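You operate a simulated robot arm through the tools that you are given. There is no shell and no other tool. Be economical: measure what you need, move in short steps, check, and stop when the job is done.

You run a simulated two-armed robot. Do the job below in one go: nothing can be reset, and whatever is moved stays where it is left.

JOB
Put the bottle marked "cedar" from the film end of the back table on the middle shelf of bay c and the bottle marked "rose" on the low shelf of bay a. Take the scent bottle from the top of the green cabinet and put it on top of the black battery. Put the drip bottle from the steel table on top of the tall white lamp. Put the yellow reader marked "35" from the top of the test bench on top of the tall grey box there and the yellow reader marked "47" on top of the cream box there. Stack the black motor that says "LOT 39" from the top of the test bench on top of the black motor marked "LOT 56". Stack the green can marked "guava" from the box side of the packing bench on top of the green can that says "kiwi". Take the white spray bottle and put it on the middle of the service bench. Put the white test card on the orange-framed pad. The order is free. Set down upright: bottle, scent bottle, drip bottle, yellow reader, white spray bottle.

It is judged by the outcome, as a careful person would: the job done as asked, and still so three seconds after it is handed in. It fails if anything else is knocked over, pushed out of place, dropped, spilled or broken.

ROBOT AND FRAMES
Two 7-joint arms with fingered hands on one trunk, on a base that drives. Base frame: it is fixed to the floor where the robot stands at the start and does not move with it; the origin is under the middle of the robot, x ahead of it, y to its left, z up; the surface under the hand at the start is at about z = 700. Lengths are in mm, angles in rad, forces in N, time in s.
The left shoulder is at the start at [70, 132, 1017], the right one opposite. With the tool pointing down near the work surface each hand reaches from about 100 to 620 mm from the robot's upright axis, wherever it stands, measured 20 degrees to its own side. Places, roughly: black battery [-500, 750, 500]; black motor [-5250, 1000, 1000]; cream box [-5000, -250, 1000]; drip bottle [-3750, -500, 750]; green can [-7000, 750, 750]; low shelf of bay A [-1500, -800, 600]; middle of the service bench (15x30 cm) [-5100, 7300, 720]; middle shelf of bay C [100, -800, 800]; orange-framed pad (9x6x2 cm) [-2900, 9100, 600]; scent bottle [-500, 500, 500]; small blue bottle, small brown bottle, small clear [500, 0, 750]; tall grey box [-5500, 250, 1000]; tall white lamp [-5250, 1000, 1000]; white spray bottle [-3000, 4000, 0]; white test card [-4750, 7250, 750]; yellow reader [-5250, 250, 1000]. Payload 2.3 kg a hand.
The tool frame of a hand sits at the grasp point between the pads (the TCP): z along the fingers, y along the line on which they close. The tips reach 25 mm beyond it. The gripper opens to 88 mm. The gripper's body begins 29 mm behind the TCP. The gripper is a hand of 3 fingers: y runs from the thumb to the fingers, the wrist lies at [-13, -97, -162] in the tool frame, and closing takes about 1.5 s.
Orientation is that of the tool frame in the base frame, as a unit quaternion [w, x, y, z]. With the fingers straight down and the wrist toward the robot, the tool's x, y and z point along [0, 1, 0], [1, 0, 0] and [0, 0, -1] of the base frame.

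CONTROLS
- The arms move only by the tool send_rows. It takes "left_commands", "right_commands" or both (then of equal length, played together; a hand with none holds still); each is a list that holds one entry, the list of rows, each a list of 6 numbers: the shift along the tool's x, y, z in units of 30 mm (1.0 is 30 mm), then the turn, a rotation vector about the tool's x, y, z in units of 5 degrees (1.0 is 5 degrees). In form: [[[tx, ty, tz, ax, ay, az], ...]]. A call has 1 to 20 rows; each row shifts and turns the commanded pose from where the row before left it, along the tool's axes as they then stand. "left_gripper" and "right_gripper" are, for a hand that has rows, the gripper command, from -1 (fully open) to 1 (shut), values between in proportion, set as the call begins (left out, the last holds). A call with a number of a shift or a turn outside -1 to 1 is refused whole. Each row takes 0.2 s and may step no farther than 50 mm and 0.15 rad from the row before; otherwise, or with a gripper value out of range, the whole call is refused. Where a pose cannot be reached the arm comes as near as it can. A force on the tool above 40 N (or 10 N above the force at the start of the call, whichever is more), or a blocked arm, ends the call early, and 0.2 s more pass. The fingers move at their own pace (about 108 mm/s each) and stop on an object; they squeeze with about 32 N. The grip force told is the motor's: it shows also when the fingers shut on nothing. Time passes only in rows, and 0.2 s behind the last, so rows that do not move let the fingers close. It gives the time, the measured TCP pose, the force on the tool (base axes), the opening and the grip force at its end, in the units of the frame above (readings bear some noise), with the torque about the TCP (base axes, N m) and any sound that the robot's microphone picked up.
- Cameras (640 x 400 px; columns grow to the right, rows downward): "scene" is now at [120.8, 2.8, 1307.9]; the picture's right is [0.02, -1.00, 0.00], its down [-0.83, -0.02, -0.55] and it looks along [0.55, 0.01, -0.83] (base axes); focal length 214 px, centre (320, 200). "left" rides on the left gripper at [-58, -85, -99] in its tool frame; the picture's right is [-0.67, -0.35, 0.66], its down [0.69, -0.63, 0.37] and it looks along [0.29, 0.69, 0.66] (tool axes); focal length 261 px, centre (320, 200). "right" rides on the right gripper at [58, -85, -100] in its tool frame; the picture's right is [-0.67, 0.35, -0.66], its down [-0.69, -0.63, 0.37] and it looks along [-0.29, 0.69, 0.66] (tool axes); focal length 261 px, centre (320, 200). There is no depth. A picture from a camera that has moved, and an enlarged one, comes with that camera's place and axes in the base frame and with its lens.
- capture(camera): a new picture of that camera. It takes no simulated time.
- raise_lower(by): slides the trunk up (or, below 0, down) by that many mm; the arms and the scene camera ride with it, the base frame stays. It gives what a move gives, with no picture.
- roll_base(legs): drives the robot by 1 to 6 legs, each [ahead, left, turn to the left] in mm, mm and rad, along the robot's own axes; the way and the turn of a leg run together, so that a leg with both is an arc; at most 1500 mm and 3.142 rad a leg. The arms and the cameras ride along, it lands a little off, and it stops where it bumps. It gives what a move gives.
- move_fingers(index, middle, thumb_bend, thumb_turn, hand): sets how far each is bent, from 0 (flat) to 100 (curled in); at 30 the hand is open as for a grip, at 70 the pads meet at the TCP. One left out holds its place. A second passes; each finger stops where it meets its share of the squeeze, and holds until it gets a number again. A gripper value or a shape takes the hand back. It gives what a move gives, with no picture; readings hold the bend of each and the force on the fingers (four entries, about 0 where the hand has none), thumb and palm. thumb_turn goes from beside the hand (0) to across from the fingers (100), as for a grip.
- preshape(shape, hand): the hand has 3 fingers and takes this shape, open, in about a second: jaw (thumb against the fingers, like two jaws); tri (thumb and two fingers); tip (a fingertip pinch); poke (one finger out to press); point (the index stretched); flat (the hand flat); cup (the hand cupped); fist (a fist). The gripper value then closes the fingers along that shape, each until it touches; the sizes above hold for jaw. It gives what a move gives, with no picture.
- turn_head(pan, tilt): turns the head with the scene camera to pan (to the left, within 1.501 rad either way) and tilt (down, from -0.506 to 1.204), counted from straight ahead of the robot. It gives what a move gives.
- enlarge(camera, box): a new picture of the part [left, top, right, bottom] of that camera's present view, enlarged. It takes no simulated time.
- close_job(): hands the job in; it is judged then, once.

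Go step by step. Nothing tells you exact positions but the pictures and the camera data: compare them with the known pose of the tool, close in by small moves and look again before you grip or let go. The budget is 525 turns and 298 pictures, counting those below and the enlarged ones. Unless the task says otherwise, let go and move clear before handing in.

The tools are called after "Call:" as a command line: name --argument value ..., lists and objects as JSON in quotes. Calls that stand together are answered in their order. send_rows: Moves the arms, as the interface text tells. Its arguments: {"type":"object","properties":{"left_commands":{"type":"array"},"left_gripper":{"type":"number"},"right_commands":{"type":"array"},"right_gripper":{"type":"number"}},"required":[]} The other tools are called the same way: raise_lower (by) slides the trunk up or down; preshape (shape, hand) gives the hand a shape; move_fingers (index, middle, thumb_bend, thumb_turn, hand) moves the fingers one by one; roll_base (legs) drives the base; turn_head (pan, tilt) turns the head that bears the scene camera; capture (camera) takes a picture; enlarge (camera, box) takes an enlarged picture of a part of a camera's view; close_job () hands the job in.

At the start:

```text
time: 0.0
left_position: [403.6, 206.4, 1149.0]
left_tcp_rot: [0.001, 0.707, 0.707, 0.0]
left_force: [0.2, 0.1, -0.5]
left_moment: [0.01, 0.0, 0.01]
left_grip_width: 87.8
left_grip_force: 0.0
left_shape: jaw
left_bend: [30.0, 30.0, 30.0, 98.0]
left_finger forces: [0.1, 0.0, 0.0, 0.1, 0.0, 0.0]
right_position: [393.5, -129.5, 1148.9]
right_tcp_rot: [0.0, 0.707, 0.707, -0.001]
right_force: [0.3, 0.6, -1.1]
right_moment: [-0.01, 0.05, -0.01]
right_grip_width: 87.8
right_grip_force: 0.0
right_shape: jaw
right_bend: [30.0, 30.0, 30.0, 98.0]
right_finger forces: [0.1, 0.1, 0.0, 0.0, 0.0, 0.0]
trunk travel left (down, up): [-575.0, 265.0]
robot x, y, heading: [0.4, 1.2, -0.002]
head pan, tilt: [0.023, 0.983]
```

scene: 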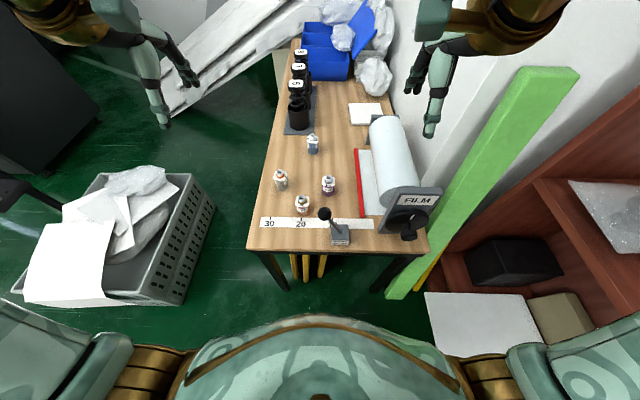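
right: 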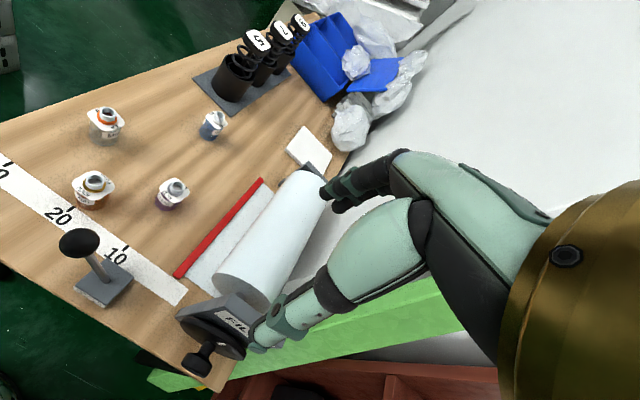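
left: 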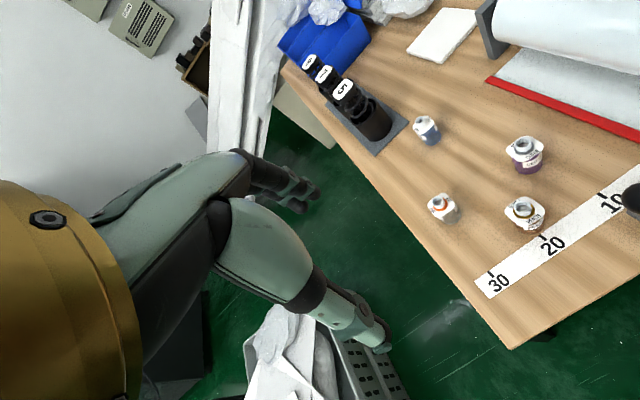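

I see the back table ahead with four small bottles near the front; I'll enlarge to read their labels.

Call:
enlarge --camera "scene" --box '[250, 120, 360, 220]'

Call:
enlarge --camera "left" --box '[400, 100, 560, 240]'

Call:
enlarge --camera "right" --box '[60, 90, 240, 220]'

```text
4.00 times, centred on (305, 170) of scene
camera zoom: at [120.8, 2.8, 1307.9], right [0.02, -1.0, 0.0], down [-0.83, -0.02, -0.55], along [0.55, 0.01, -0.83], focal length 858 px, centre (380, 320)
```

zoom: 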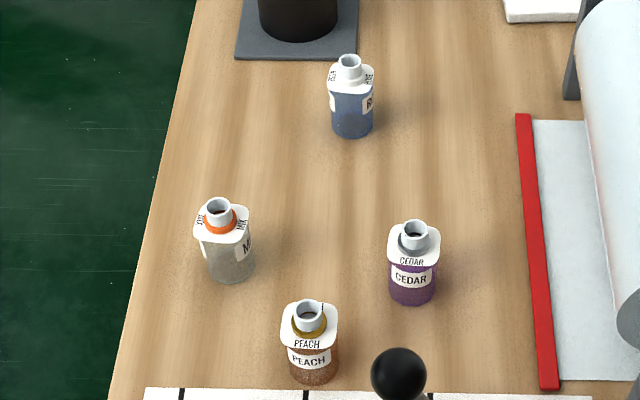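

```text
2.86 times, centred on (480, 170) of left
camera zoom: at [319.0, 150.3, 1248.7], right [-0.35, -0.67, -0.66], down [-0.63, 0.69, -0.37], along [0.69, 0.29, -0.66], focal length 745 px, centre (-137, 286)
```

zoom: 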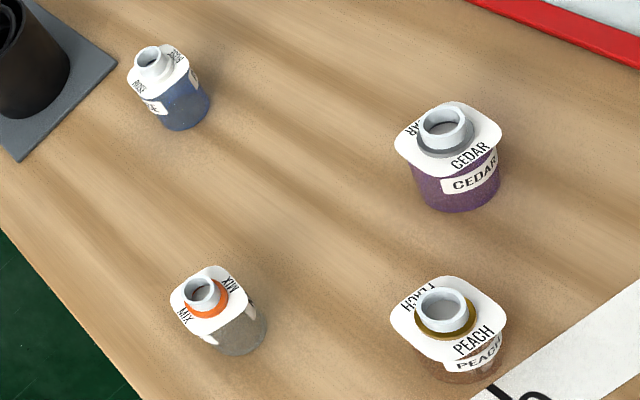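

```text
3.08 times, centred on (150, 155) of right
camera zoom: at [308.6, -69.6, 1248.9], right [0.35, -0.67, 0.66], down [-0.63, -0.69, -0.37], along [0.69, -0.29, -0.66], focal length 802 px, centre (843, 338)
```

zoom: 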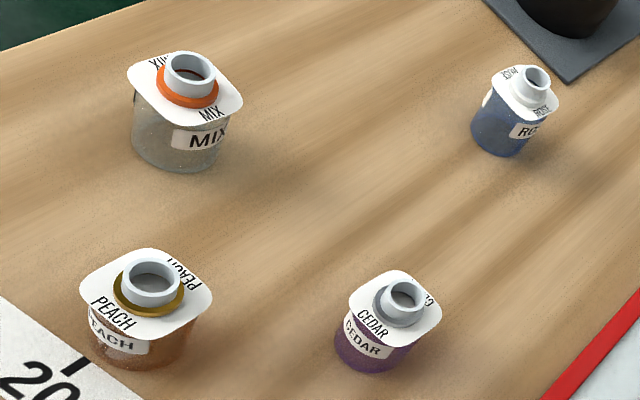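

Four bottles: cedar ≈(550,-12), rose ≈(747,43). Next I look at the bays to the right and surroundings.

Call:
turn_head --pan -1.4 --tilt 0.6

Call:
capture --camera "scene"

Call:
turn_head --pan 1.45 --tilt 0.5

Call:
capture --camera "scene"

```text
time: 1.6
left_position: [402.7, 208.4, 1150.1]
left_tcp_rot: [0.0, 0.707, 0.707, 0.0]
left_force: [0.2, -0.2, -0.4]
left_moment: [-0.03, -0.02, -0.01]
left_grip_width: 87.8
left_grip_force: 0.2
left_shape: jaw
left_bend: [30.0, 30.0, 30.0, 98.0]
left_finger forces: [0.0, 0.1, 0.0, 0.0, 0.0, 0.1]
right_position: [391.7, -128.7, 1148.1]
right_tcp_rot: [0.0, 0.707, 0.707, 0.0]
right_force: [-0.8, -0.3, 0.0]
right_moment: [0.03, -0.05, -0.02]
right_grip_width: 87.6
right_grip_force: 0.0
right_shape: jaw
right_bend: [30.0, 30.0, 30.0, 98.0]
right_finger forces: [0.0, 0.0, 0.1, 0.1, 0.0, 0.0]
trunk travel left (down, up): [-575.0, 265.0]
robot x, y, heading: [-0.8, 0.0, 0.0]
head pan, tilt: [-1.4, 0.6]
```

```text
291 pictures are left
camera scene: at [65.2, -85.8, 1338.7], right [-0.99, -0.17, 0.0], down [-0.1, 0.56, -0.82], along [0.14, -0.81, -0.57], focal length 214 px, centre (320, 200)
```

scene: 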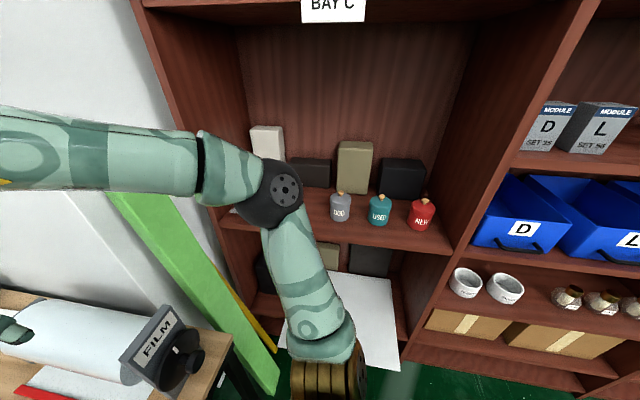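

```text
time: 4.0
left_position: [404.0, 207.6, 1148.6]
left_tcp_rot: [0.0, 0.706, 0.708, 0.0]
left_force: [0.0, 0.7, 0.3]
left_moment: [0.0, -0.03, 0.01]
left_grip_width: 87.2
left_grip_force: 0.0
left_shape: jaw
left_bend: [30.0, 30.0, 30.0, 98.0]
left_finger forces: [0.0, 0.0, 0.1, 0.0, 0.0, 0.1]
right_position: [392.5, -128.9, 1148.5]
right_tcp_rot: [0.0, 0.708, 0.707, 0.001]
right_force: [0.1, 0.3, -0.5]
right_moment: [-0.03, -0.01, 0.0]
right_grip_width: 87.5
right_grip_force: 0.2
right_shape: jaw
right_bend: [30.0, 30.0, 30.0, 98.0]
right_finger forces: [0.0, 0.0, 0.0, 0.0, 0.0, 0.1]
trunk travel left (down, up): [-575.0, 265.0]
robot x, y, heading: [1.5, -1.3, -0.0]
head pan, tilt: [1.45, 0.499]
```

```text
290 pictures are left
camera scene: at [61.1, 91.6, 1347.8], right [0.99, -0.12, 0.0], down [-0.06, -0.48, -0.88], along [0.11, 0.87, -0.48], focal length 214 px, centre (320, 200)
```

scene: 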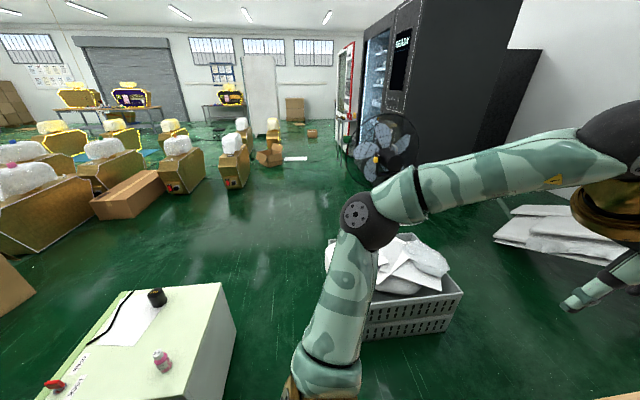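

Bay C's middle shelf is wide open with three small jars on it. I'll back away and turn right to see bay A before choosing the grasp for rose.

Call:
roll_base --legs '[[-600, 0, 0], [0, 0, -1.57]]'

Call:
turn_head --pan -0.7 --tilt 0.5

Call:
capture --camera "scene"

Call:
turn_head --pan 0.7 --tilt 0.5

Call:
capture --camera "scene"

```text
time: 11.2
left_position: [-386.1, -401.9, 1148.7]
left_tcp_rot: [0.0, 1.0, 0.005, 0.0]
left_force: [0.1, 0.7, 0.1]
left_moment: [0.03, -0.02, 0.0]
left_grip_width: 87.8
left_grip_force: 0.1
left_shape: jaw
left_bend: [30.0, 30.0, 30.0, 98.0]
left_finger forces: [0.1, 0.1, 0.0, 0.1, 0.0, 0.1]
right_position: [-722.2, -393.6, 1148.8]
right_tcp_rot: [0.0, 1.0, 0.006, 0.001]
right_force: [-0.6, -0.5, -0.8]
right_moment: [-0.03, -0.04, 0.0]
right_grip_width: 87.8
right_grip_force: 0.0
right_shape: jaw
right_bend: [30.0, 30.0, 30.0, 98.0]
right_finger forces: [0.0, 0.1, 0.0, 0.1, 0.0, 0.0]
trunk travel left (down, up): [-575.0, 265.0]
robot x, y, heading: [-598.8, -0.2, -1.558]
head pan, tilt: [1.45, 0.499]
```

```text
time: 13.3
left_position: [-385.5, -401.1, 1148.1]
left_tcp_rot: [0.0, 1.0, 0.005, 0.0]
left_force: [-0.1, -0.5, 0.6]
left_moment: [-0.02, -0.04, 0.01]
left_grip_width: 87.7
left_grip_force: 0.1
left_shape: jaw
left_bend: [30.0, 30.0, 30.0, 98.0]
left_finger forces: [0.0, 0.1, 0.0, 0.0, 0.0, 0.1]
right_position: [-723.4, -394.0, 1148.7]
right_tcp_rot: [0.001, 1.0, 0.006, 0.0]
right_force: [0.1, 0.3, 0.3]
right_moment: [-0.01, 0.02, -0.01]
right_grip_width: 87.6
right_grip_force: 0.0
right_shape: jaw
right_bend: [30.0, 30.0, 30.0, 98.0]
right_finger forces: [0.1, 0.0, 0.0, 0.0, 0.0, 0.0]
trunk travel left (down, up): [-575.0, 265.0]
robot x, y, heading: [-598.3, -1.9, -1.563]
head pan, tilt: [-0.7, 0.499]
```

```text
289 pictures are left
camera scene: at [-655.1, -119.6, 1347.8], right [-0.77, 0.64, 0.0], down [0.3, 0.37, -0.88], along [-0.56, -0.68, -0.48], focal length 214 px, centre (320, 200)
```

scene: 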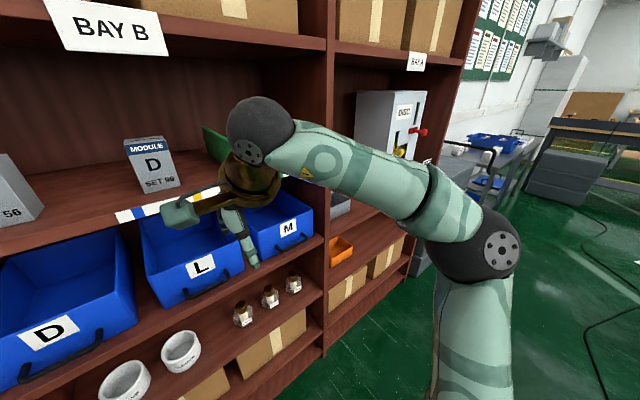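

```text
time: 14.8
left_position: [-386.1, -402.0, 1149.0]
left_tcp_rot: [-0.001, 1.0, 0.005, 0.0]
left_force: [0.0, -0.5, -0.1]
left_moment: [0.02, -0.02, -0.01]
left_grip_width: 87.6
left_grip_force: 0.1
left_shape: jaw
left_bend: [30.0, 30.0, 30.0, 98.0]
left_finger forces: [0.0, 0.0, 0.1, 0.0, 0.1, 0.1]
right_position: [-722.8, -394.5, 1148.3]
right_tcp_rot: [0.0, 1.0, 0.006, 0.0]
right_force: [-0.2, 0.0, -0.1]
right_moment: [0.03, 0.04, -0.01]
right_grip_width: 87.5
right_grip_force: 0.0
right_shape: jaw
right_bend: [30.0, 30.0, 30.0, 98.0]
right_finger forces: [0.1, 0.0, 0.0, 0.0, 0.0, 0.0]
trunk travel left (down, up): [-575.0, 265.0]
robot x, y, heading: [-598.7, -1.0, -1.562]
head pan, tilt: [0.7, 0.499]
```

```text
288 pictures are left
camera scene: at [-538.0, -118.4, 1347.8], right [-0.76, -0.65, 0.0], down [-0.31, 0.36, -0.88], along [0.57, -0.67, -0.48], focal length 214 px, centre (320, 200)
```

scene: 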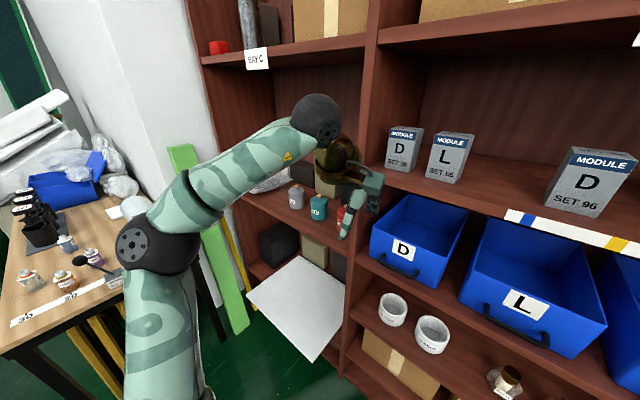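

Now sideways to face bay A and look at its low shelf.

Call:
roll_base --legs '[[0, -900, 0]]'

Call:
turn_head --pan 0.0 --tilt 0.65

Call:
capture --camera "scene"

```text
time: 19.5
left_position: [-1266.6, -414.2, 1149.2]
left_tcp_rot: [0.0, 1.0, 0.011, 0.0]
left_force: [-1.1, -0.3, 0.4]
left_moment: [-0.02, 0.01, 0.02]
left_grip_width: 87.3
left_grip_force: 0.2
left_shape: jaw
left_bend: [30.0, 30.0, 30.0, 98.0]
left_finger forces: [0.0, 0.0, 0.0, 0.1, 0.1, 0.1]
right_position: [-1604.1, -411.0, 1150.9]
right_tcp_rot: [0.001, 1.0, 0.012, 0.0]
right_force: [0.2, -0.3, 1.1]
right_moment: [0.04, 0.0, 0.03]
right_grip_width: 87.8
right_grip_force: 0.1
right_shape: jaw
right_bend: [30.0, 30.0, 30.0, 98.0]
right_finger forces: [0.0, 0.1, 0.0, 0.0, 0.0, 0.1]
trunk travel left (down, up): [-575.0, 265.0]
robot x, y, heading: [-1485.3, -13.1, -1.555]
head pan, tilt: [0.7, 0.499]
```

```text
time: 20.5
left_position: [-1266.5, -414.7, 1148.7]
left_tcp_rot: [0.0, 1.0, 0.011, 0.0]
left_force: [0.9, 0.2, 0.0]
left_moment: [0.03, -0.01, 0.02]
left_grip_width: 87.4
left_grip_force: 0.0
left_shape: jaw
left_bend: [30.0, 30.0, 30.0, 98.0]
left_finger forces: [0.1, 0.1, 0.0, 0.1, 0.0, 0.0]
right_position: [-1604.3, -409.8, 1148.6]
right_tcp_rot: [0.0, 1.0, 0.012, 0.0]
right_force: [0.3, -0.7, 0.2]
right_moment: [-0.03, 0.05, -0.01]
right_grip_width: 87.4
right_grip_force: 0.1
right_shape: jaw
right_bend: [30.0, 30.0, 30.0, 98.0]
right_finger forces: [0.1, 0.0, 0.1, 0.0, 0.0, 0.1]
trunk travel left (down, up): [-575.0, 265.0]
robot x, y, heading: [-1481.9, -13.7, -1.551]
head pan, tilt: [0.0, 0.649]
```

```text
287 pictures are left
camera scene: at [-1480.4, -150.9, 1334.4], right [-1.0, -0.02, 0.0], down [-0.01, 0.6, -0.8], along [0.02, -0.8, -0.6], focal length 214 px, centre (320, 200)
```

scene: 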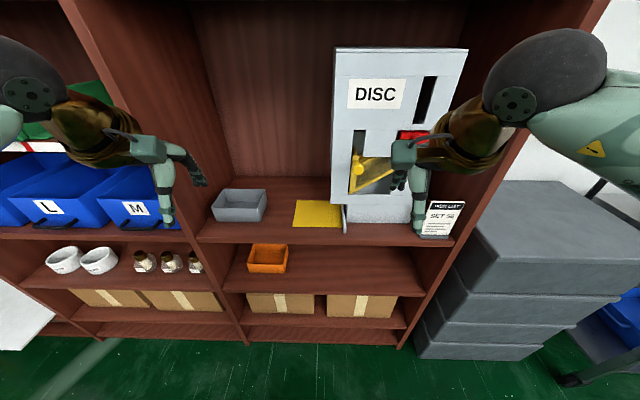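

Bay A's low shelf (with the orange tray, z≈580) has about 230 mm clearance, so rose needs a near-horizontal grip. I'll back off and test whether the right arm can take such a pose.

Call:
roll_base --legs '[[-300, 0, 0]]'

Call:
send_rows --right_commands '[[[0, 0, 0, 0, 0, 1], [0, 0, 0, 0, 0, 1], [0, 0, 0, 0, 0, 1], [0, 0, 0, 0, 0, 1], [0, 0, 0, 0, 0, 1], [0, 0, 0, 0, 0, 1], [0, 0, 0, 0, 0, 1], [0, 0, 0, 0, 0, 1], [0, 0, 0, 0, 0, 1], [0, 0, 0, 0, 0, 1], [0, 0, 0, 0, 0, 1], [0, 0, 0, 0, 0, 1], [0, 0, 0, 0, 0, 1], [0, 0, 0, 0, 0, 1], [0, 0, 0, 0, 0, 1], [0, 0, 0, 0, 0, 1], [0, 0, 0, 0, 0, 1], [0, 0, 0, 0, 0, 1]]]'

Call:
send_rows --right_commands '[[[0, 0, 0, 0, 1, 0], [0, 0, 0, 0, 1, 0], [0, 0, 0, 0, 1, 0], [0, 0, 0, 0, 1, 0], [0, 0, 0, 0, 1, 0], [0, 0, 0, 0, 1, 0], [0, 0, 0, 0, 1, 0], [0, 0, 0, 0, 1, 0], [0, 0, 0, 0, 1, 0], [0, 0, 0, 0, 1, 0], [0, 0, 0, 0, 1, 0], [0, 0, 0, 0, 1, 0]]]'

Call:
capture --camera "scene"

```text
time: 22.6
left_position: [-1273.4, -119.6, 1148.8]
left_tcp_rot: [-0.001, 1.0, 0.01, 0.001]
left_force: [0.5, 0.3, -0.2]
left_moment: [0.02, 0.02, -0.02]
left_grip_width: 87.6
left_grip_force: 0.1
left_shape: jaw
left_bend: [30.0, 30.0, 30.0, 98.0]
left_finger forces: [0.0, 0.1, 0.0, 0.0, 0.0, 0.1]
right_position: [-1609.3, -117.0, 1147.9]
right_tcp_rot: [0.0, 1.0, 0.012, -0.001]
right_force: [0.3, -0.6, 0.4]
right_moment: [-0.01, 0.01, 0.01]
right_grip_width: 87.6
right_grip_force: 0.2
right_shape: jaw
right_bend: [30.0, 30.0, 30.0, 98.0]
right_finger forces: [0.0, 0.0, 0.0, 0.0, 0.1, 0.0]
trunk travel left (down, up): [-575.0, 265.0]
robot x, y, heading: [-1486.7, 279.7, -1.551]
head pan, tilt: [0.0, 0.649]
```

```text
time: 26.4
left_position: [-1273.0, -119.2, 1149.2]
left_tcp_rot: [0.0, 1.0, 0.011, -0.001]
left_force: [-0.1, 0.3, 0.2]
left_moment: [0.01, 0.02, 0.03]
left_grip_width: 87.8
left_grip_force: 0.1
left_shape: jaw
left_bend: [30.0, 30.0, 30.0, 98.0]
left_finger forces: [0.1, 0.0, 0.0, 0.0, 0.0, 0.0]
right_position: [-1614.5, -99.7, 1154.0]
right_tcp_rot: [0.001, 0.778, -0.628, -0.002]
right_force: [-0.3, 0.7, -0.3]
right_moment: [-0.01, -0.01, 0.04]
right_grip_width: 87.7
right_grip_force: 0.1
right_shape: jaw
right_bend: [30.0, 30.0, 30.0, 98.0]
right_finger forces: [0.1, 0.0, 0.0, 0.0, 0.0, 0.1]
right hand out of reach, approached as far as the arm can: row 16, 17, 18
trunk travel left (down, up): [-575.0, 265.0]
robot x, y, heading: [-1490.2, 279.5, -1.549]
head pan, tilt: [0.0, 0.649]
```

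```text
time: 28.9
left_position: [-1273.0, -119.1, 1148.5]
left_tcp_rot: [0.0, 1.0, 0.012, 0.0]
left_force: [-0.4, -0.7, 0.0]
left_moment: [-0.01, -0.01, -0.01]
left_grip_width: 87.4
left_grip_force: 0.0
left_shape: jaw
left_bend: [30.0, 30.0, 30.0, 98.0]
left_finger forces: [0.0, 0.1, 0.1, 0.0, 0.0, 0.1]
right_position: [-1614.4, -99.6, 1152.9]
right_tcp_rot: [0.318, 0.669, -0.549, 0.387]
right_force: [-0.1, 1.3, -0.3]
right_moment: [0.0, -0.01, 0.01]
right_grip_width: 87.7
right_grip_force: 0.2
right_shape: jaw
right_bend: [30.0, 30.0, 30.0, 98.0]
right_finger forces: [0.0, 0.0, 0.1, 0.1, 0.1, 0.1]
trunk travel left (down, up): [-575.0, 265.0]
robot x, y, heading: [-1491.6, 282.0, -1.552]
head pan, tilt: [0.0, 0.649]
```

```text
286 pictures are left
camera scene: at [-1487.4, 144.0, 1334.4], right [-1.0, -0.02, 0.0], down [-0.01, 0.6, -0.8], along [0.02, -0.8, -0.6], focal length 214 px, centre (320, 200)
```

scene: 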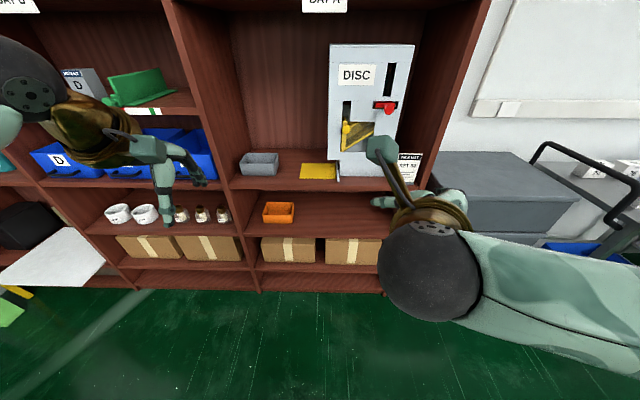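

The tilted pose is reachable. Now back to the table to pick the bottles.

Call:
roll_base --legs '[[270, 0, 0], [0, 0, 1.55], [1490, 0, 0]]'

Call:
turn_head --pan 0.0 --tilt 0.85

Call:
capture --camera "scene"

```text
time: 41.7
left_position: [431.0, 206.0, 1148.8]
left_tcp_rot: [0.0, 0.708, 0.706, 0.0]
left_force: [-0.7, 0.4, 0.3]
left_moment: [0.0, 0.01, -0.03]
left_grip_width: 87.7
left_grip_force: 0.1
left_shape: jaw
left_bend: [30.0, 30.0, 30.0, 98.0]
left_finger forces: [0.1, 0.1, 0.1, 0.0, 0.0, 0.1]
right_position: [404.0, -134.7, 1152.3]
right_tcp_rot: [-0.043, 0.863, 0.074, 0.498]
right_force: [0.1, 0.1, -0.8]
right_moment: [0.0, -0.01, 0.0]
right_grip_width: 87.4
right_grip_force: 0.2
right_shape: jaw
right_bend: [30.0, 30.0, 30.0, 98.0]
right_finger forces: [0.0, 0.0, 0.0, 0.0, 0.0, 0.0]
trunk travel left (down, up): [-575.0, 265.0]
robot x, y, heading: [27.0, 0.6, -0.001]
head pan, tilt: [0.0, 0.649]
```

```text
time: 42.4
left_position: [432.5, 206.5, 1148.7]
left_tcp_rot: [0.0, 0.709, 0.706, 0.001]
left_force: [-0.2, 0.9, -0.4]
left_moment: [0.02, 0.03, 0.01]
left_grip_width: 87.3
left_grip_force: 0.1
left_shape: jaw
left_bend: [30.0, 30.0, 30.0, 98.0]
left_finger forces: [0.0, 0.1, 0.0, 0.0, 0.0, 0.0]
right_position: [403.9, -134.3, 1153.5]
right_tcp_rot: [-0.043, 0.863, 0.075, 0.498]
right_force: [0.3, -0.5, 0.4]
right_moment: [0.02, 0.01, -0.02]
right_grip_width: 87.6
right_grip_force: 0.1
right_shape: jaw
right_bend: [30.0, 30.0, 30.0, 98.0]
right_finger forces: [0.0, 0.0, 0.1, 0.1, 0.0, 0.0]
trunk travel left (down, up): [-575.0, 265.0]
robot x, y, heading: [26.3, -0.1, -0.004]
head pan, tilt: [0.0, 0.85]
```

```text
285 pictures are left
camera scene: at [156.1, 1.2, 1317.8], right [0.0, -1.0, 0.0], down [-0.75, 0.0, -0.66], along [0.66, 0.0, -0.75], focal length 214 px, centre (320, 200)
```

scene: 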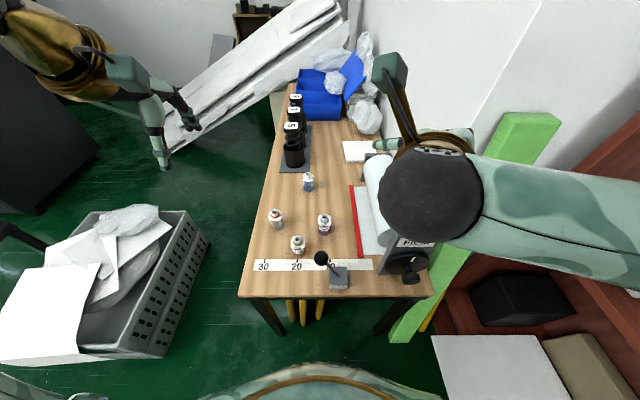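

I'll use the right hand straight down for cedar (bay C has headroom) and the left, tilted, for rose. First restore the right hand to straight down.

Call:
send_rows --right_commands '[[[0, 0, 0, 0, -1, 0], [0, 0, 0, 0, -1, 0], [0, 0, 0, 0, -1, 0], [0, 0, 0, 0, -1, 0], [0, 0, 0, 0, -1, 0], [0, 0, 0, 0, -1, 0], [0, 0, 0, 0, -1, 0], [0, 0, 0, 0, -1, 0], [0, 0, 0, 0, -1, 0], [0, 0, 0, 0, -1, 0], [0, 0, 0, 0, -1, 0], [0, 0, 0, 0, -1, 0]]]'

Call:
send_rows --right_commands '[[[0, 0, 0, 0, 0, -1], [0, 0, 0, 0, 0, -1], [0, 0, 0, 0, 0, -1], [0, 0, 0, 0, 0, -1], [0, 0, 0, 0, 0, -1], [0, 0, 0, 0, 0, -1], [0, 0, 0, 0, 0, -1], [0, 0, 0, 0, 0, -1], [0, 0, 0, 0, 0, -1], [0, 0, 0, 0, 0, -1], [0, 0, 0, 0, 0, -1], [0, 0, 0, 0, 0, -1], [0, 0, 0, 0, 0, -1], [0, 0, 0, 0, 0, -1], [0, 0, 0, 0, 0, -1], [0, 0, 0, 0, 0, -1]]]'

```text
time: 45.0
left_position: [431.7, 208.5, 1148.8]
left_tcp_rot: [0.001, 0.708, 0.706, -0.001]
left_force: [-0.2, 0.2, -0.9]
left_moment: [0.01, -0.01, -0.02]
left_grip_width: 87.4
left_grip_force: 0.0
left_shape: jaw
left_bend: [30.0, 30.0, 30.0, 98.0]
left_finger forces: [0.1, 0.0, 0.0, 0.0, 0.0, 0.1]
right_position: [404.1, -133.4, 1152.7]
right_tcp_rot: [-0.002, 0.997, 0.081, 0.003]
right_force: [0.1, 0.1, -0.8]
right_moment: [0.0, 0.0, 0.01]
right_grip_width: 87.7
right_grip_force: 0.1
right_shape: jaw
right_bend: [30.0, 30.0, 30.0, 98.0]
right_finger forces: [0.1, 0.0, 0.1, 0.1, 0.0, 0.0]
right hand out of reach, approached as far as the arm can: row 12
trunk travel left (down, up): [-575.0, 265.0]
robot x, y, heading: [26.9, -3.3, -0.007]
head pan, tilt: [0.0, 0.85]
```

```text
time: 48.4
left_position: [432.1, 207.1, 1148.2]
left_tcp_rot: [0.0, 0.708, 0.706, 0.0]
left_force: [0.9, 0.6, 0.2]
left_moment: [0.02, 0.0, -0.03]
left_grip_width: 87.6
left_grip_force: 0.0
left_shape: jaw
left_bend: [30.0, 30.0, 30.0, 98.0]
left_finger forces: [0.1, 0.0, 0.0, 0.0, 0.0, 0.0]
right_position: [403.9, -136.1, 1149.1]
right_tcp_rot: [0.0, 0.708, 0.706, 0.001]
right_force: [-0.1, 0.4, 0.8]
right_moment: [-0.01, 0.01, 0.02]
right_grip_width: 87.6
right_grip_force: 0.0
right_shape: jaw
right_bend: [30.0, 30.0, 30.0, 98.0]
right_finger forces: [0.0, 0.1, 0.0, 0.1, 0.1, 0.1]
trunk travel left (down, up): [-575.0, 265.0]
robot x, y, heading: [22.5, 0.2, -0.004]
head pan, tilt: [0.0, 0.85]
```

Call:
send_rows --right_commands '[[[0.403, 0.497, 0.93, 0, 0, 0], [0.403, 0.497, 0.93, 0, 0, 0], [0.403, 0.497, 0.93, 0, 0, 0], [0.403, 0.497, 0.93, 0, 0, 0], [0.403, 0.497, 0.93, 0, 0, 0], [0.403, 0.497, 0.93, 0, 0, 0], [0.403, 0.497, 0.93, 0, 0, 0], [0.403, 0.497, 0.93, 0, 0, 0], [0.403, 0.497, 0.93, 0, 0, 0], [0.403, 0.497, 0.93, 0, 0, 0]]]'

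Call:
capture --camera "right"

Call:
capture --camera "scene"

```text
time: 50.6
left_position: [432.1, 207.2, 1147.8]
left_tcp_rot: [0.0, 0.708, 0.706, -0.001]
left_force: [-1.0, 0.5, 0.1]
left_moment: [-0.01, -0.01, 0.01]
left_grip_width: 87.7
left_grip_force: 0.1
left_shape: jaw
left_bend: [30.0, 30.0, 30.0, 98.0]
left_finger forces: [0.0, 0.0, 0.0, 0.0, 0.0, 0.0]
right_position: [554.2, -14.6, 870.6]
right_tcp_rot: [0.0, 0.708, 0.706, 0.0]
right_force: [0.1, -0.6, -0.3]
right_moment: [-0.01, 0.01, 0.0]
right_grip_width: 87.7
right_grip_force: 0.0
right_shape: jaw
right_bend: [30.0, 30.0, 30.0, 98.0]
right_finger forces: [0.0, 0.0, 0.0, 0.0, 0.0, 0.0]
trunk travel left (down, up): [-575.0, 265.0]
robot x, y, heading: [28.4, 1.2, -0.001]
head pan, tilt: [0.0, 0.85]
```

```text
284 pictures are left
camera right: at [470.1, 45.3, 970.8], right [0.35, -0.67, 0.66], down [-0.63, -0.68, -0.37], along [0.69, -0.29, -0.66], focal length 261 px, centre (320, 200)
```

right: 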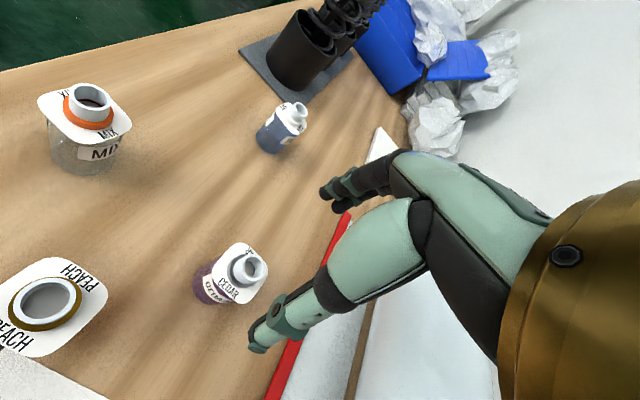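

```text
283 pictures are left
camera scene: at [157.0, 1.9, 1317.7], right [0.0, -1.0, 0.0], down [-0.75, 0.0, -0.66], along [0.66, 0.0, -0.75], focal length 214 px, centre (320, 200)
```

scene: 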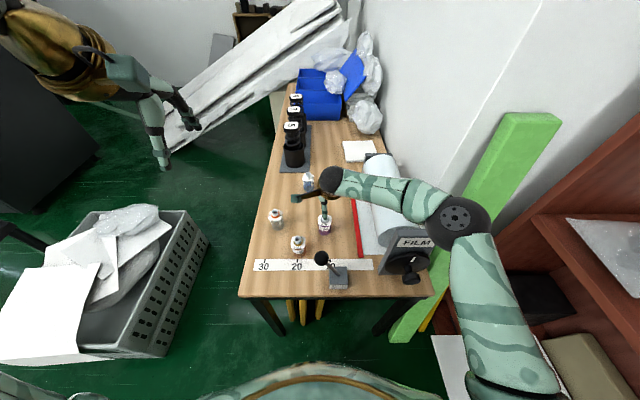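

Cedar seems about 10–20 mm farther forward; I move a bit and lower, then look again.

Call:
send_rows --right_commands '[[[-0.05, 0.2, 0.8, 0, 0, 0], [-0.05, 0.2, 0.8, 0, 0, 0]]]'

Call:
capture --camera "right"

Call:
enlarge --camera "scene" --box '[265, 160, 385, 240]'

```text
time: 51.2
left_position: [432.6, 206.5, 1147.9]
left_tcp_rot: [0.0, 0.709, 0.706, 0.0]
left_force: [0.2, 0.8, 0.2]
left_moment: [0.02, 0.03, -0.02]
left_grip_width: 87.7
left_grip_force: 0.0
left_shape: jaw
left_bend: [30.0, 30.0, 30.0, 98.0]
left_finger forces: [0.0, 0.0, 0.1, 0.0, 0.0, 0.0]
right_position: [565.8, -18.4, 823.9]
right_tcp_rot: [0.001, 0.708, 0.706, 0.0]
right_force: [-0.3, -0.3, -0.8]
right_moment: [0.04, 0.0, -0.02]
right_grip_width: 87.9
right_grip_force: 0.0
right_shape: jaw
right_bend: [30.0, 30.0, 30.0, 98.0]
right_finger forces: [0.0, 0.0, 0.0, 0.0, 0.0, 0.0]
trunk travel left (down, up): [-575.0, 265.0]
robot x, y, heading: [27.6, 3.2, -0.007]
head pan, tilt: [0.0, 0.85]
```

```text
282 pictures are left
camera right: at [482.4, 41.3, 923.4], right [0.35, -0.67, 0.66], down [-0.63, -0.68, -0.37], along [0.69, -0.29, -0.66], focal length 261 px, centre (320, 200)
```

right: 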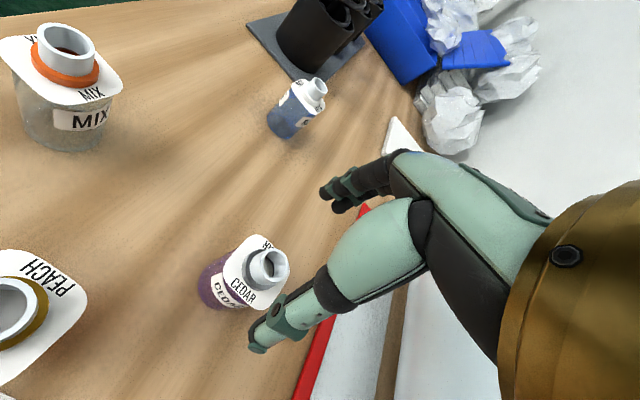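

```text
5.00 times, centred on (325, 200) of scene
camera zoom: at [156.7, 1.3, 1317.7], right [0.0, -1.0, 0.0], down [-0.75, 0.0, -0.66], along [0.66, 0.0, -0.75], focal length 1072 px, centre (295, 200)
```

zoom: 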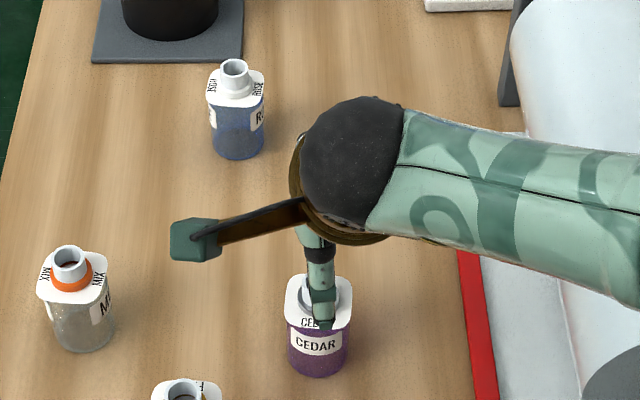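

Call:
send_rows --right_commands '[[[0.2, -0.233, 0, 0, 0, 0], [0, 0, 0.75, 0, 0, 0], [0, 0, 0.75, 0, 0, 0]]]'

Call:
capture --camera "right"

```text
time: 52.0
left_position: [432.1, 206.6, 1149.0]
left_tcp_rot: [0.0, 0.708, 0.706, 0.0]
left_force: [0.3, -0.1, 0.2]
left_moment: [-0.04, 0.01, -0.03]
left_grip_width: 87.5
left_grip_force: 0.0
left_shape: jaw
left_bend: [30.0, 30.0, 30.0, 98.0]
left_finger forces: [0.0, 0.0, 0.0, 0.0, 0.0, 0.0]
right_position: [558.0, -12.8, 778.8]
right_tcp_rot: [0.001, 0.709, 0.705, 0.001]
right_force: [-1.3, 0.2, -0.3]
right_moment: [-0.01, 0.02, 0.02]
right_grip_width: 87.5
right_grip_force: 0.1
right_shape: jaw
right_bend: [30.0, 30.0, 30.0, 98.0]
right_finger forces: [0.0, 0.1, 0.1, 0.0, 0.0, 0.1]
trunk travel left (down, up): [-575.0, 265.0]
robot x, y, heading: [25.3, 4.6, -0.004]
head pan, tilt: [0.0, 0.85]
```

```text
280 pictures are left
camera right: at [474.5, 46.6, 878.4], right [0.35, -0.67, 0.66], down [-0.63, -0.68, -0.37], along [0.69, -0.29, -0.66], focal length 261 px, centre (320, 200)
```

right: 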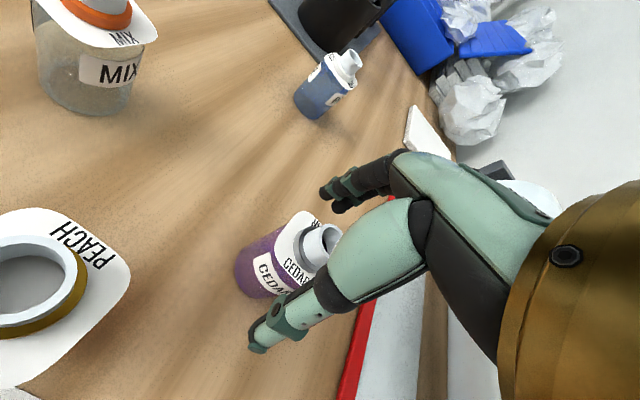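

Call:
send_rows --right_commands '[[[-0.13, 0.25, 0.4, 0, 0, 0], [0, 0, 0.5, 0, 0, 0], [0, 0, 0.4, 0, 0, 0]]]'

Call:
capture --camera "right"

```text
time: 52.8
left_position: [432.1, 206.5, 1148.7]
left_tcp_rot: [0.0, 0.708, 0.706, 0.0]
left_force: [-0.1, -1.1, -0.5]
left_moment: [0.0, -0.01, 0.0]
left_grip_width: 87.6
left_grip_force: 0.0
left_shape: jaw
left_bend: [30.0, 30.0, 30.0, 98.0]
left_finger forces: [0.0, 0.0, 0.0, 0.0, 0.0, 0.0]
right_position: [566.1, -16.0, 739.5]
right_tcp_rot: [0.0, 0.708, 0.706, 0.0]
right_force: [-0.8, 0.1, 0.0]
right_moment: [0.01, 0.01, 0.03]
right_grip_width: 87.7
right_grip_force: 0.1
right_shape: jaw
right_bend: [30.0, 30.0, 30.0, 98.0]
right_finger forces: [0.0, 0.0, 0.0, 0.0, 0.0, 0.0]
trunk travel left (down, up): [-575.0, 265.0]
robot x, y, heading: [27.2, 1.4, -0.004]
head pan, tilt: [0.0, 0.85]
```

```text
279 pictures are left
camera right: at [482.1, 43.0, 839.2], right [0.35, -0.67, 0.66], down [-0.63, -0.68, -0.37], along [0.69, -0.29, -0.66], focal length 261 px, centre (320, 200)
```

right: 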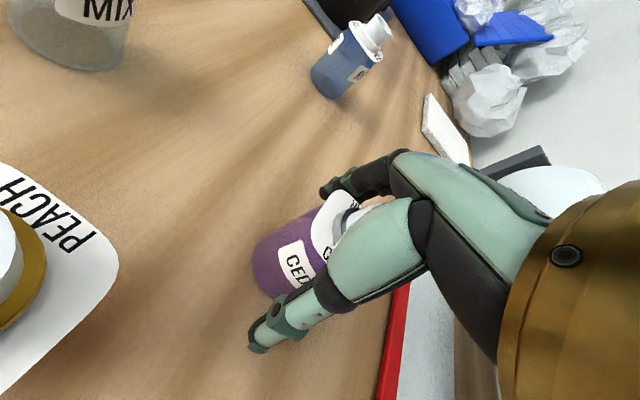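

The bottle sits between thumb and fingers; I close.

Call:
send_rows --right_commands '[[[0, 0, 0.2, 0, 0, 0], [0, 0, 0, 0, 0, 0], [0, 0, 0, 0, 0, 0], [0, 0, 0, 0, 0, 0], [0, 0, 0, 0, 0, 0], [0, 0, 0, 0, 0, 0], [0, 0, 0, 0, 0, 0], [0, 0, 0, 0, 0, 0]]]' --right_gripper 1

Call:
capture --camera "right"

```text
time: 54.6
left_position: [432.2, 206.4, 1148.4]
left_tcp_rot: [0.0, 0.708, 0.706, 0.001]
left_force: [0.2, 0.5, -0.1]
left_moment: [0.0, 0.02, -0.03]
left_grip_width: 87.5
left_grip_force: 0.1
left_shape: jaw
left_bend: [30.0, 30.0, 30.0, 98.0]
left_finger forces: [0.0, 0.0, 0.0, 0.0, 0.0, 0.0]
right_position: [566.6, -16.4, 733.4]
right_tcp_rot: [0.0, 0.708, 0.706, -0.001]
right_force: [0.1, -1.0, 1.5]
right_moment: [-0.05, 0.0, -0.01]
right_grip_width: 34.4
right_grip_force: 32.3
right_shape: jaw
right_bend: [74.0, 50.0, 72.0, 100.0]
right_finger forces: [18.8, 9.4, 0.0, 0.1, 29.0, 1.0]
trunk travel left (down, up): [-575.0, 265.0]
robot x, y, heading: [28.1, 0.9, -0.004]
head pan, tilt: [0.0, 0.85]
```

```text
278 pictures are left
camera right: at [481.7, 42.8, 833.4], right [0.35, -0.67, 0.66], down [-0.63, -0.68, -0.37], along [0.69, -0.29, -0.66], focal length 261 px, centre (320, 200)
```

right: 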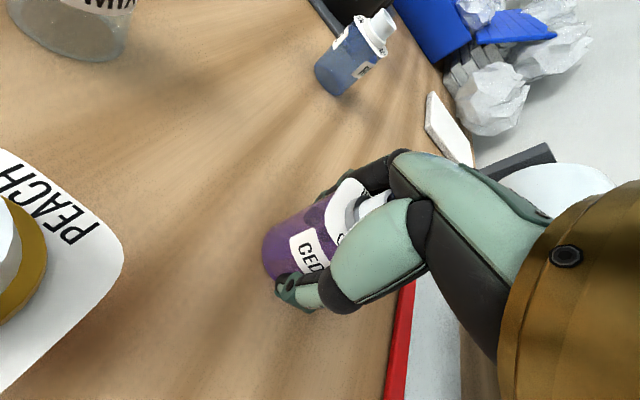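

Gripped; lift gently and check.

Call:
send_rows --right_commands '[[[0, 0, -0.3, 0, 0, 0], [0, 0, -0.5, 0, 0, 0], [0, 0, -1, 0, 0, 0], [0, 0, -1, 0, 0, 0]]]'

Call:
capture --camera "right"

```text
time: 55.6
left_position: [432.1, 207.3, 1149.7]
left_tcp_rot: [0.0, 0.709, 0.705, 0.0]
left_force: [-1.2, -0.1, -0.3]
left_moment: [0.0, 0.0, 0.01]
left_grip_width: 87.7
left_grip_force: 0.1
left_shape: jaw
left_bend: [30.0, 30.0, 30.0, 98.0]
left_finger forces: [0.1, 0.0, 0.0, 0.0, 0.1, 0.0]
right_position: [564.8, -15.8, 818.6]
right_tcp_rot: [0.001, 0.708, 0.706, 0.0]
right_force: [0.3, 0.5, -0.6]
right_moment: [0.03, 0.01, 0.01]
right_grip_width: 34.4
right_grip_force: 31.9
right_shape: jaw
right_bend: [74.0, 51.0, 72.0, 100.0]
right_finger forces: [19.0, 9.3, 0.0, 0.0, 29.0, 0.9]
trunk travel left (down, up): [-575.0, 265.0]
robot x, y, heading: [30.6, -3.9, -0.0]
head pan, tilt: [0.0, 0.85]
```

```text
277 pictures are left
camera right: at [481.8, 43.2, 918.9], right [0.35, -0.67, 0.66], down [-0.63, -0.68, -0.37], along [0.69, -0.29, -0.66], focal length 261 px, centre (320, 200)
```

right: 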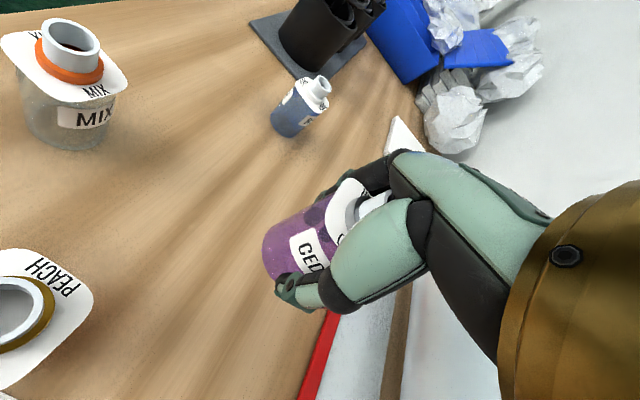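

Lifted well. Raise and retract the right hand, then set the left hand into the tilted pose.

Call:
send_rows --right_commands '[[[0, 0, -1, 0, 0, 0], [0, 0, -1, 0, 0, 0], [0, 0, -1, 0, 0, 0], [-0.5, -0.5, -0.9, 0, 0, 0], [-0.5, -0.5, -0.9, 0, 0, 0], [-0.5, -0.5, -0.9, 0, 0, 0], [-0.5, -0.5, -0.9, 0, 0, 0], [-0.5, -0.5, -0.9, 0, 0, 0], [-0.5, -0.5, -0.9, 0, 0, 0], [-0.5, -0.5, -0.9, 0, 0, 0], [-0.5, -0.5, 0, 0, 0, 0]]]'

Call:
send_rows --left_commands '[[[0, 0, 0, 0, 0, -1], [0, 0, 0, 0, 0, -1], [0, 0, 0, 0, 0, -1], [0, 0, 0, 0, 0, -1], [0, 0, 0, 0, 0, -1], [0, 0, 0, 0, 0, -1], [0, 0, 0, 0, 0, -1], [0, 0, 0, 0, 0, -1], [0, 0, 0, 0, 0, -1], [0, 0, 0, 0, 0, -1], [0, 0, 0, 0, 0, -1], [0, 0, 0, 0, 0, -1], [0, 0, 0, 0, 0, -1], [0, 0, 0, 0, 0, -1], [0, 0, 0, 0, 0, -1], [0, 0, 0, 0, 0, -1], [0, 0, 0, 0, 0, -1]]]'

Call:
send_rows --left_commands '[[[0, 0, 0, 0, -1, 0], [0, 0, 0, 0, -1, 0], [0, 0, 0, 0, -1, 0], [0, 0, 0, 0, -1, 0], [0, 0, 0, 0, -1, 0], [0, 0, 0, 0, -1, 0], [0, 0, 0, 0, -1, 0], [0, 0, 0, 0, -1, 0], [0, 0, 0, 0, -1, 0], [0, 0, 0, 0, -1, 0], [0, 0, 0, 0, -1, 0], [0, 0, 0, 0, -1, 0], [0, 0, 0, 0, -1, 0], [0, 0, 0, 0, -1, 0]]]'

Call:
capture --camera "scene"

```text
time: 58.0
left_position: [432.3, 204.5, 1150.4]
left_tcp_rot: [0.0, 0.709, 0.706, 0.0]
left_force: [-0.5, 0.2, 1.0]
left_moment: [-0.02, 0.0, 0.01]
left_grip_width: 87.8
left_grip_force: 0.0
left_shape: jaw
left_bend: [30.0, 30.0, 30.0, 98.0]
left_finger forces: [0.0, 0.0, 0.0, 0.0, 0.1, 0.0]
right_position: [445.9, -135.9, 1097.8]
right_tcp_rot: [-0.001, 0.708, 0.706, 0.001]
right_force: [-0.2, -0.3, -0.7]
right_moment: [-0.02, 0.01, -0.02]
right_grip_width: 33.9
right_grip_force: 31.8
right_shape: jaw
right_bend: [74.0, 51.0, 72.0, 100.0]
right_finger forces: [19.1, 9.4, 0.0, 0.0, 28.7, 0.8]
trunk travel left (down, up): [-575.0, 265.0]
robot x, y, heading: [26.5, -1.7, -0.003]
head pan, tilt: [0.0, 0.85]
```

```text
time: 61.6
left_position: [432.4, 204.8, 1149.0]
left_tcp_rot: [-0.001, 0.045, 0.999, 0.0]
left_force: [-0.3, 0.3, 0.2]
left_moment: [0.03, 0.01, 0.05]
left_grip_width: 87.7
left_grip_force: 0.1
left_shape: jaw
left_bend: [30.0, 30.0, 30.0, 98.0]
left_finger forces: [0.0, 0.0, 0.1, 0.1, 0.1, 0.1]
right_position: [446.9, -134.3, 1098.0]
right_tcp_rot: [0.0, 0.709, 0.706, 0.0]
right_force: [1.1, -0.4, 0.0]
right_moment: [0.03, 0.02, 0.02]
right_grip_width: 34.0
right_grip_force: 32.5
right_shape: jaw
right_bend: [74.0, 51.0, 72.0, 100.0]
right_finger forces: [19.1, 9.4, 0.0, 0.0, 28.8, 0.9]
trunk travel left (down, up): [-575.0, 265.0]
robot x, y, heading: [28.7, -1.6, -0.008]
head pan, tilt: [0.0, 0.85]
```

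```text
time: 64.6
left_position: [431.9, 208.0, 1149.3]
left_tcp_rot: [0.573, 0.037, 0.818, -0.027]
left_force: [0.3, -0.6, 0.5]
left_moment: [0.0, 0.02, 0.0]
left_grip_width: 87.6
left_grip_force: 0.0
left_shape: jaw
left_bend: [30.0, 30.0, 30.0, 98.0]
left_finger forces: [0.0, 0.0, 0.1, 0.0, 0.1, 0.0]
right_position: [447.0, -134.9, 1099.0]
right_tcp_rot: [0.0, 0.708, 0.706, 0.0]
right_force: [-0.2, 0.1, -0.2]
right_moment: [-0.01, 0.0, 0.0]
right_grip_width: 34.0
right_grip_force: 32.0
right_shape: jaw
right_bend: [74.0, 51.0, 72.0, 100.0]
right_finger forces: [19.1, 9.4, 0.1, 0.0, 28.7, 0.7]
trunk travel left (down, up): [-575.0, 265.0]
robot x, y, heading: [28.0, 2.8, -0.006]
head pan, tilt: [0.0, 0.85]
```

```text
276 pictures are left
camera scene: at [156.1, 1.2, 1317.8], right [0.0, -1.0, 0.0], down [-0.75, 0.0, -0.66], along [0.66, 0.0, -0.75], focal length 214 px, centre (320, 200)
```

scene: 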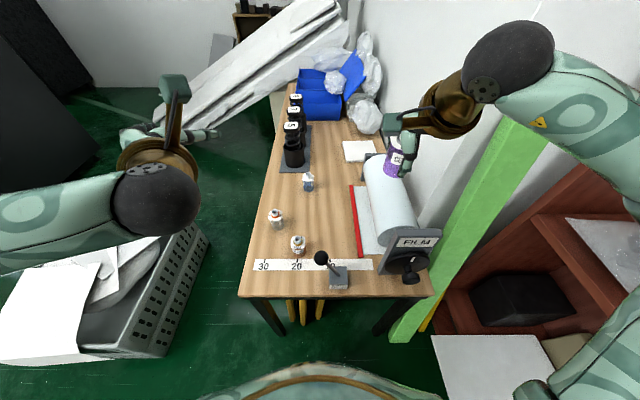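

The left hand is ready; I look down to see how near the base is to the table before driving closer for rose.

Call:
turn_head --pan 0.0 --tilt 1.2

Call:
capture --camera "scene"

```text
time: 65.4
left_position: [431.7, 206.4, 1148.6]
left_tcp_rot: [0.573, 0.037, 0.818, -0.026]
left_force: [-0.5, -0.8, 0.1]
left_moment: [-0.02, -0.01, 0.03]
left_grip_width: 87.7
left_grip_force: 0.0
left_shape: jaw
left_bend: [30.0, 30.0, 30.0, 98.0]
left_finger forces: [0.1, 0.1, 0.0, 0.1, 0.1, 0.1]
right_position: [446.3, -135.2, 1097.4]
right_tcp_rot: [-0.001, 0.708, 0.706, 0.001]
right_force: [-0.1, -0.4, -0.2]
right_moment: [0.02, -0.03, 0.03]
right_grip_width: 34.1
right_grip_force: 31.9
right_shape: jaw
right_bend: [74.0, 51.0, 72.0, 100.0]
right_finger forces: [19.2, 9.4, 0.0, 0.0, 28.9, 0.7]
trunk travel left (down, up): [-575.0, 265.0]
robot x, y, heading: [26.6, 0.6, -0.003]
head pan, tilt: [0.0, 1.201]
```

```text
275 pictures are left
camera scene: at [133.9, 1.1, 1294.1], right [0.0, -1.0, 0.0], down [-0.93, 0.0, -0.36], along [0.36, 0.0, -0.93], focal length 214 px, centre (320, 200)
```

scene: 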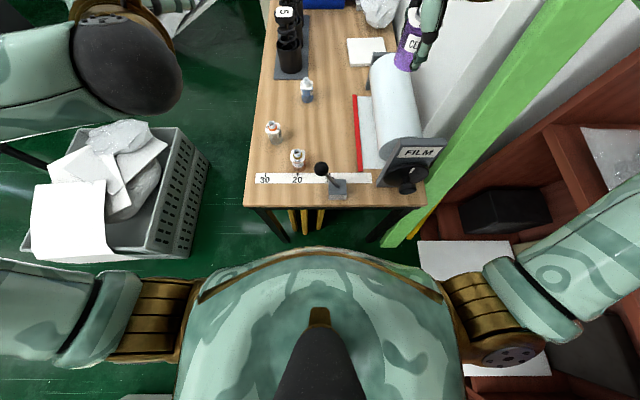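

Call:
roll_base --legs '[[60, -40, 0]]'

Call:
send_rows --left_commands '[[[0, 0, 0, 0, 1, 0], [0, 0, 0, 0, 1, 0], [0, 0, 0, 0, 1, 0]]]'

```text
time: 66.5
left_position: [490.1, 165.8, 1148.6]
left_tcp_rot: [0.574, 0.037, 0.818, -0.026]
left_force: [-0.4, -1.7, -0.1]
left_moment: [0.01, 0.0, -0.01]
left_grip_width: 87.4
left_grip_force: 0.1
left_shape: jaw
left_bend: [30.0, 30.0, 30.0, 98.0]
left_finger forces: [0.0, 0.0, 0.0, 0.0, 0.0, 0.1]
right_position: [505.2, -173.8, 1099.6]
right_tcp_rot: [0.001, 0.709, 0.706, -0.001]
right_force: [0.0, 0.3, -0.7]
right_moment: [0.0, 0.01, 0.01]
right_grip_width: 34.1
right_grip_force: 31.7
right_shape: jaw
right_bend: [74.0, 51.0, 72.0, 100.0]
right_finger forces: [19.1, 9.4, 0.0, 0.0, 28.9, 0.9]
trunk travel left (down, up): [-575.0, 265.0]
robot x, y, heading: [87.1, -39.8, -0.0]
head pan, tilt: [0.0, 1.201]
```

```text
time: 67.2
left_position: [491.3, 165.3, 1149.1]
left_tcp_rot: [0.46, 0.04, 0.887, -0.021]
left_force: [-0.8, 1.0, -0.1]
left_moment: [0.0, 0.02, -0.01]
left_grip_width: 87.6
left_grip_force: 0.0
left_shape: jaw
left_bend: [30.0, 30.0, 30.0, 98.0]
left_finger forces: [0.0, 0.0, 0.0, 0.1, 0.0, 0.0]
right_position: [506.9, -175.8, 1097.9]
right_tcp_rot: [-0.001, 0.708, 0.706, 0.0]
right_force: [0.0, 0.1, -0.7]
right_moment: [0.0, 0.01, -0.02]
right_grip_width: 34.2
right_grip_force: 32.0
right_shape: jaw
right_bend: [74.0, 51.0, 72.0, 100.0]
right_finger forces: [19.1, 9.4, 0.1, 0.1, 28.8, 0.8]
trunk travel left (down, up): [-575.0, 265.0]
robot x, y, heading: [88.5, -41.2, -0.002]
head pan, tilt: [0.0, 1.201]
```

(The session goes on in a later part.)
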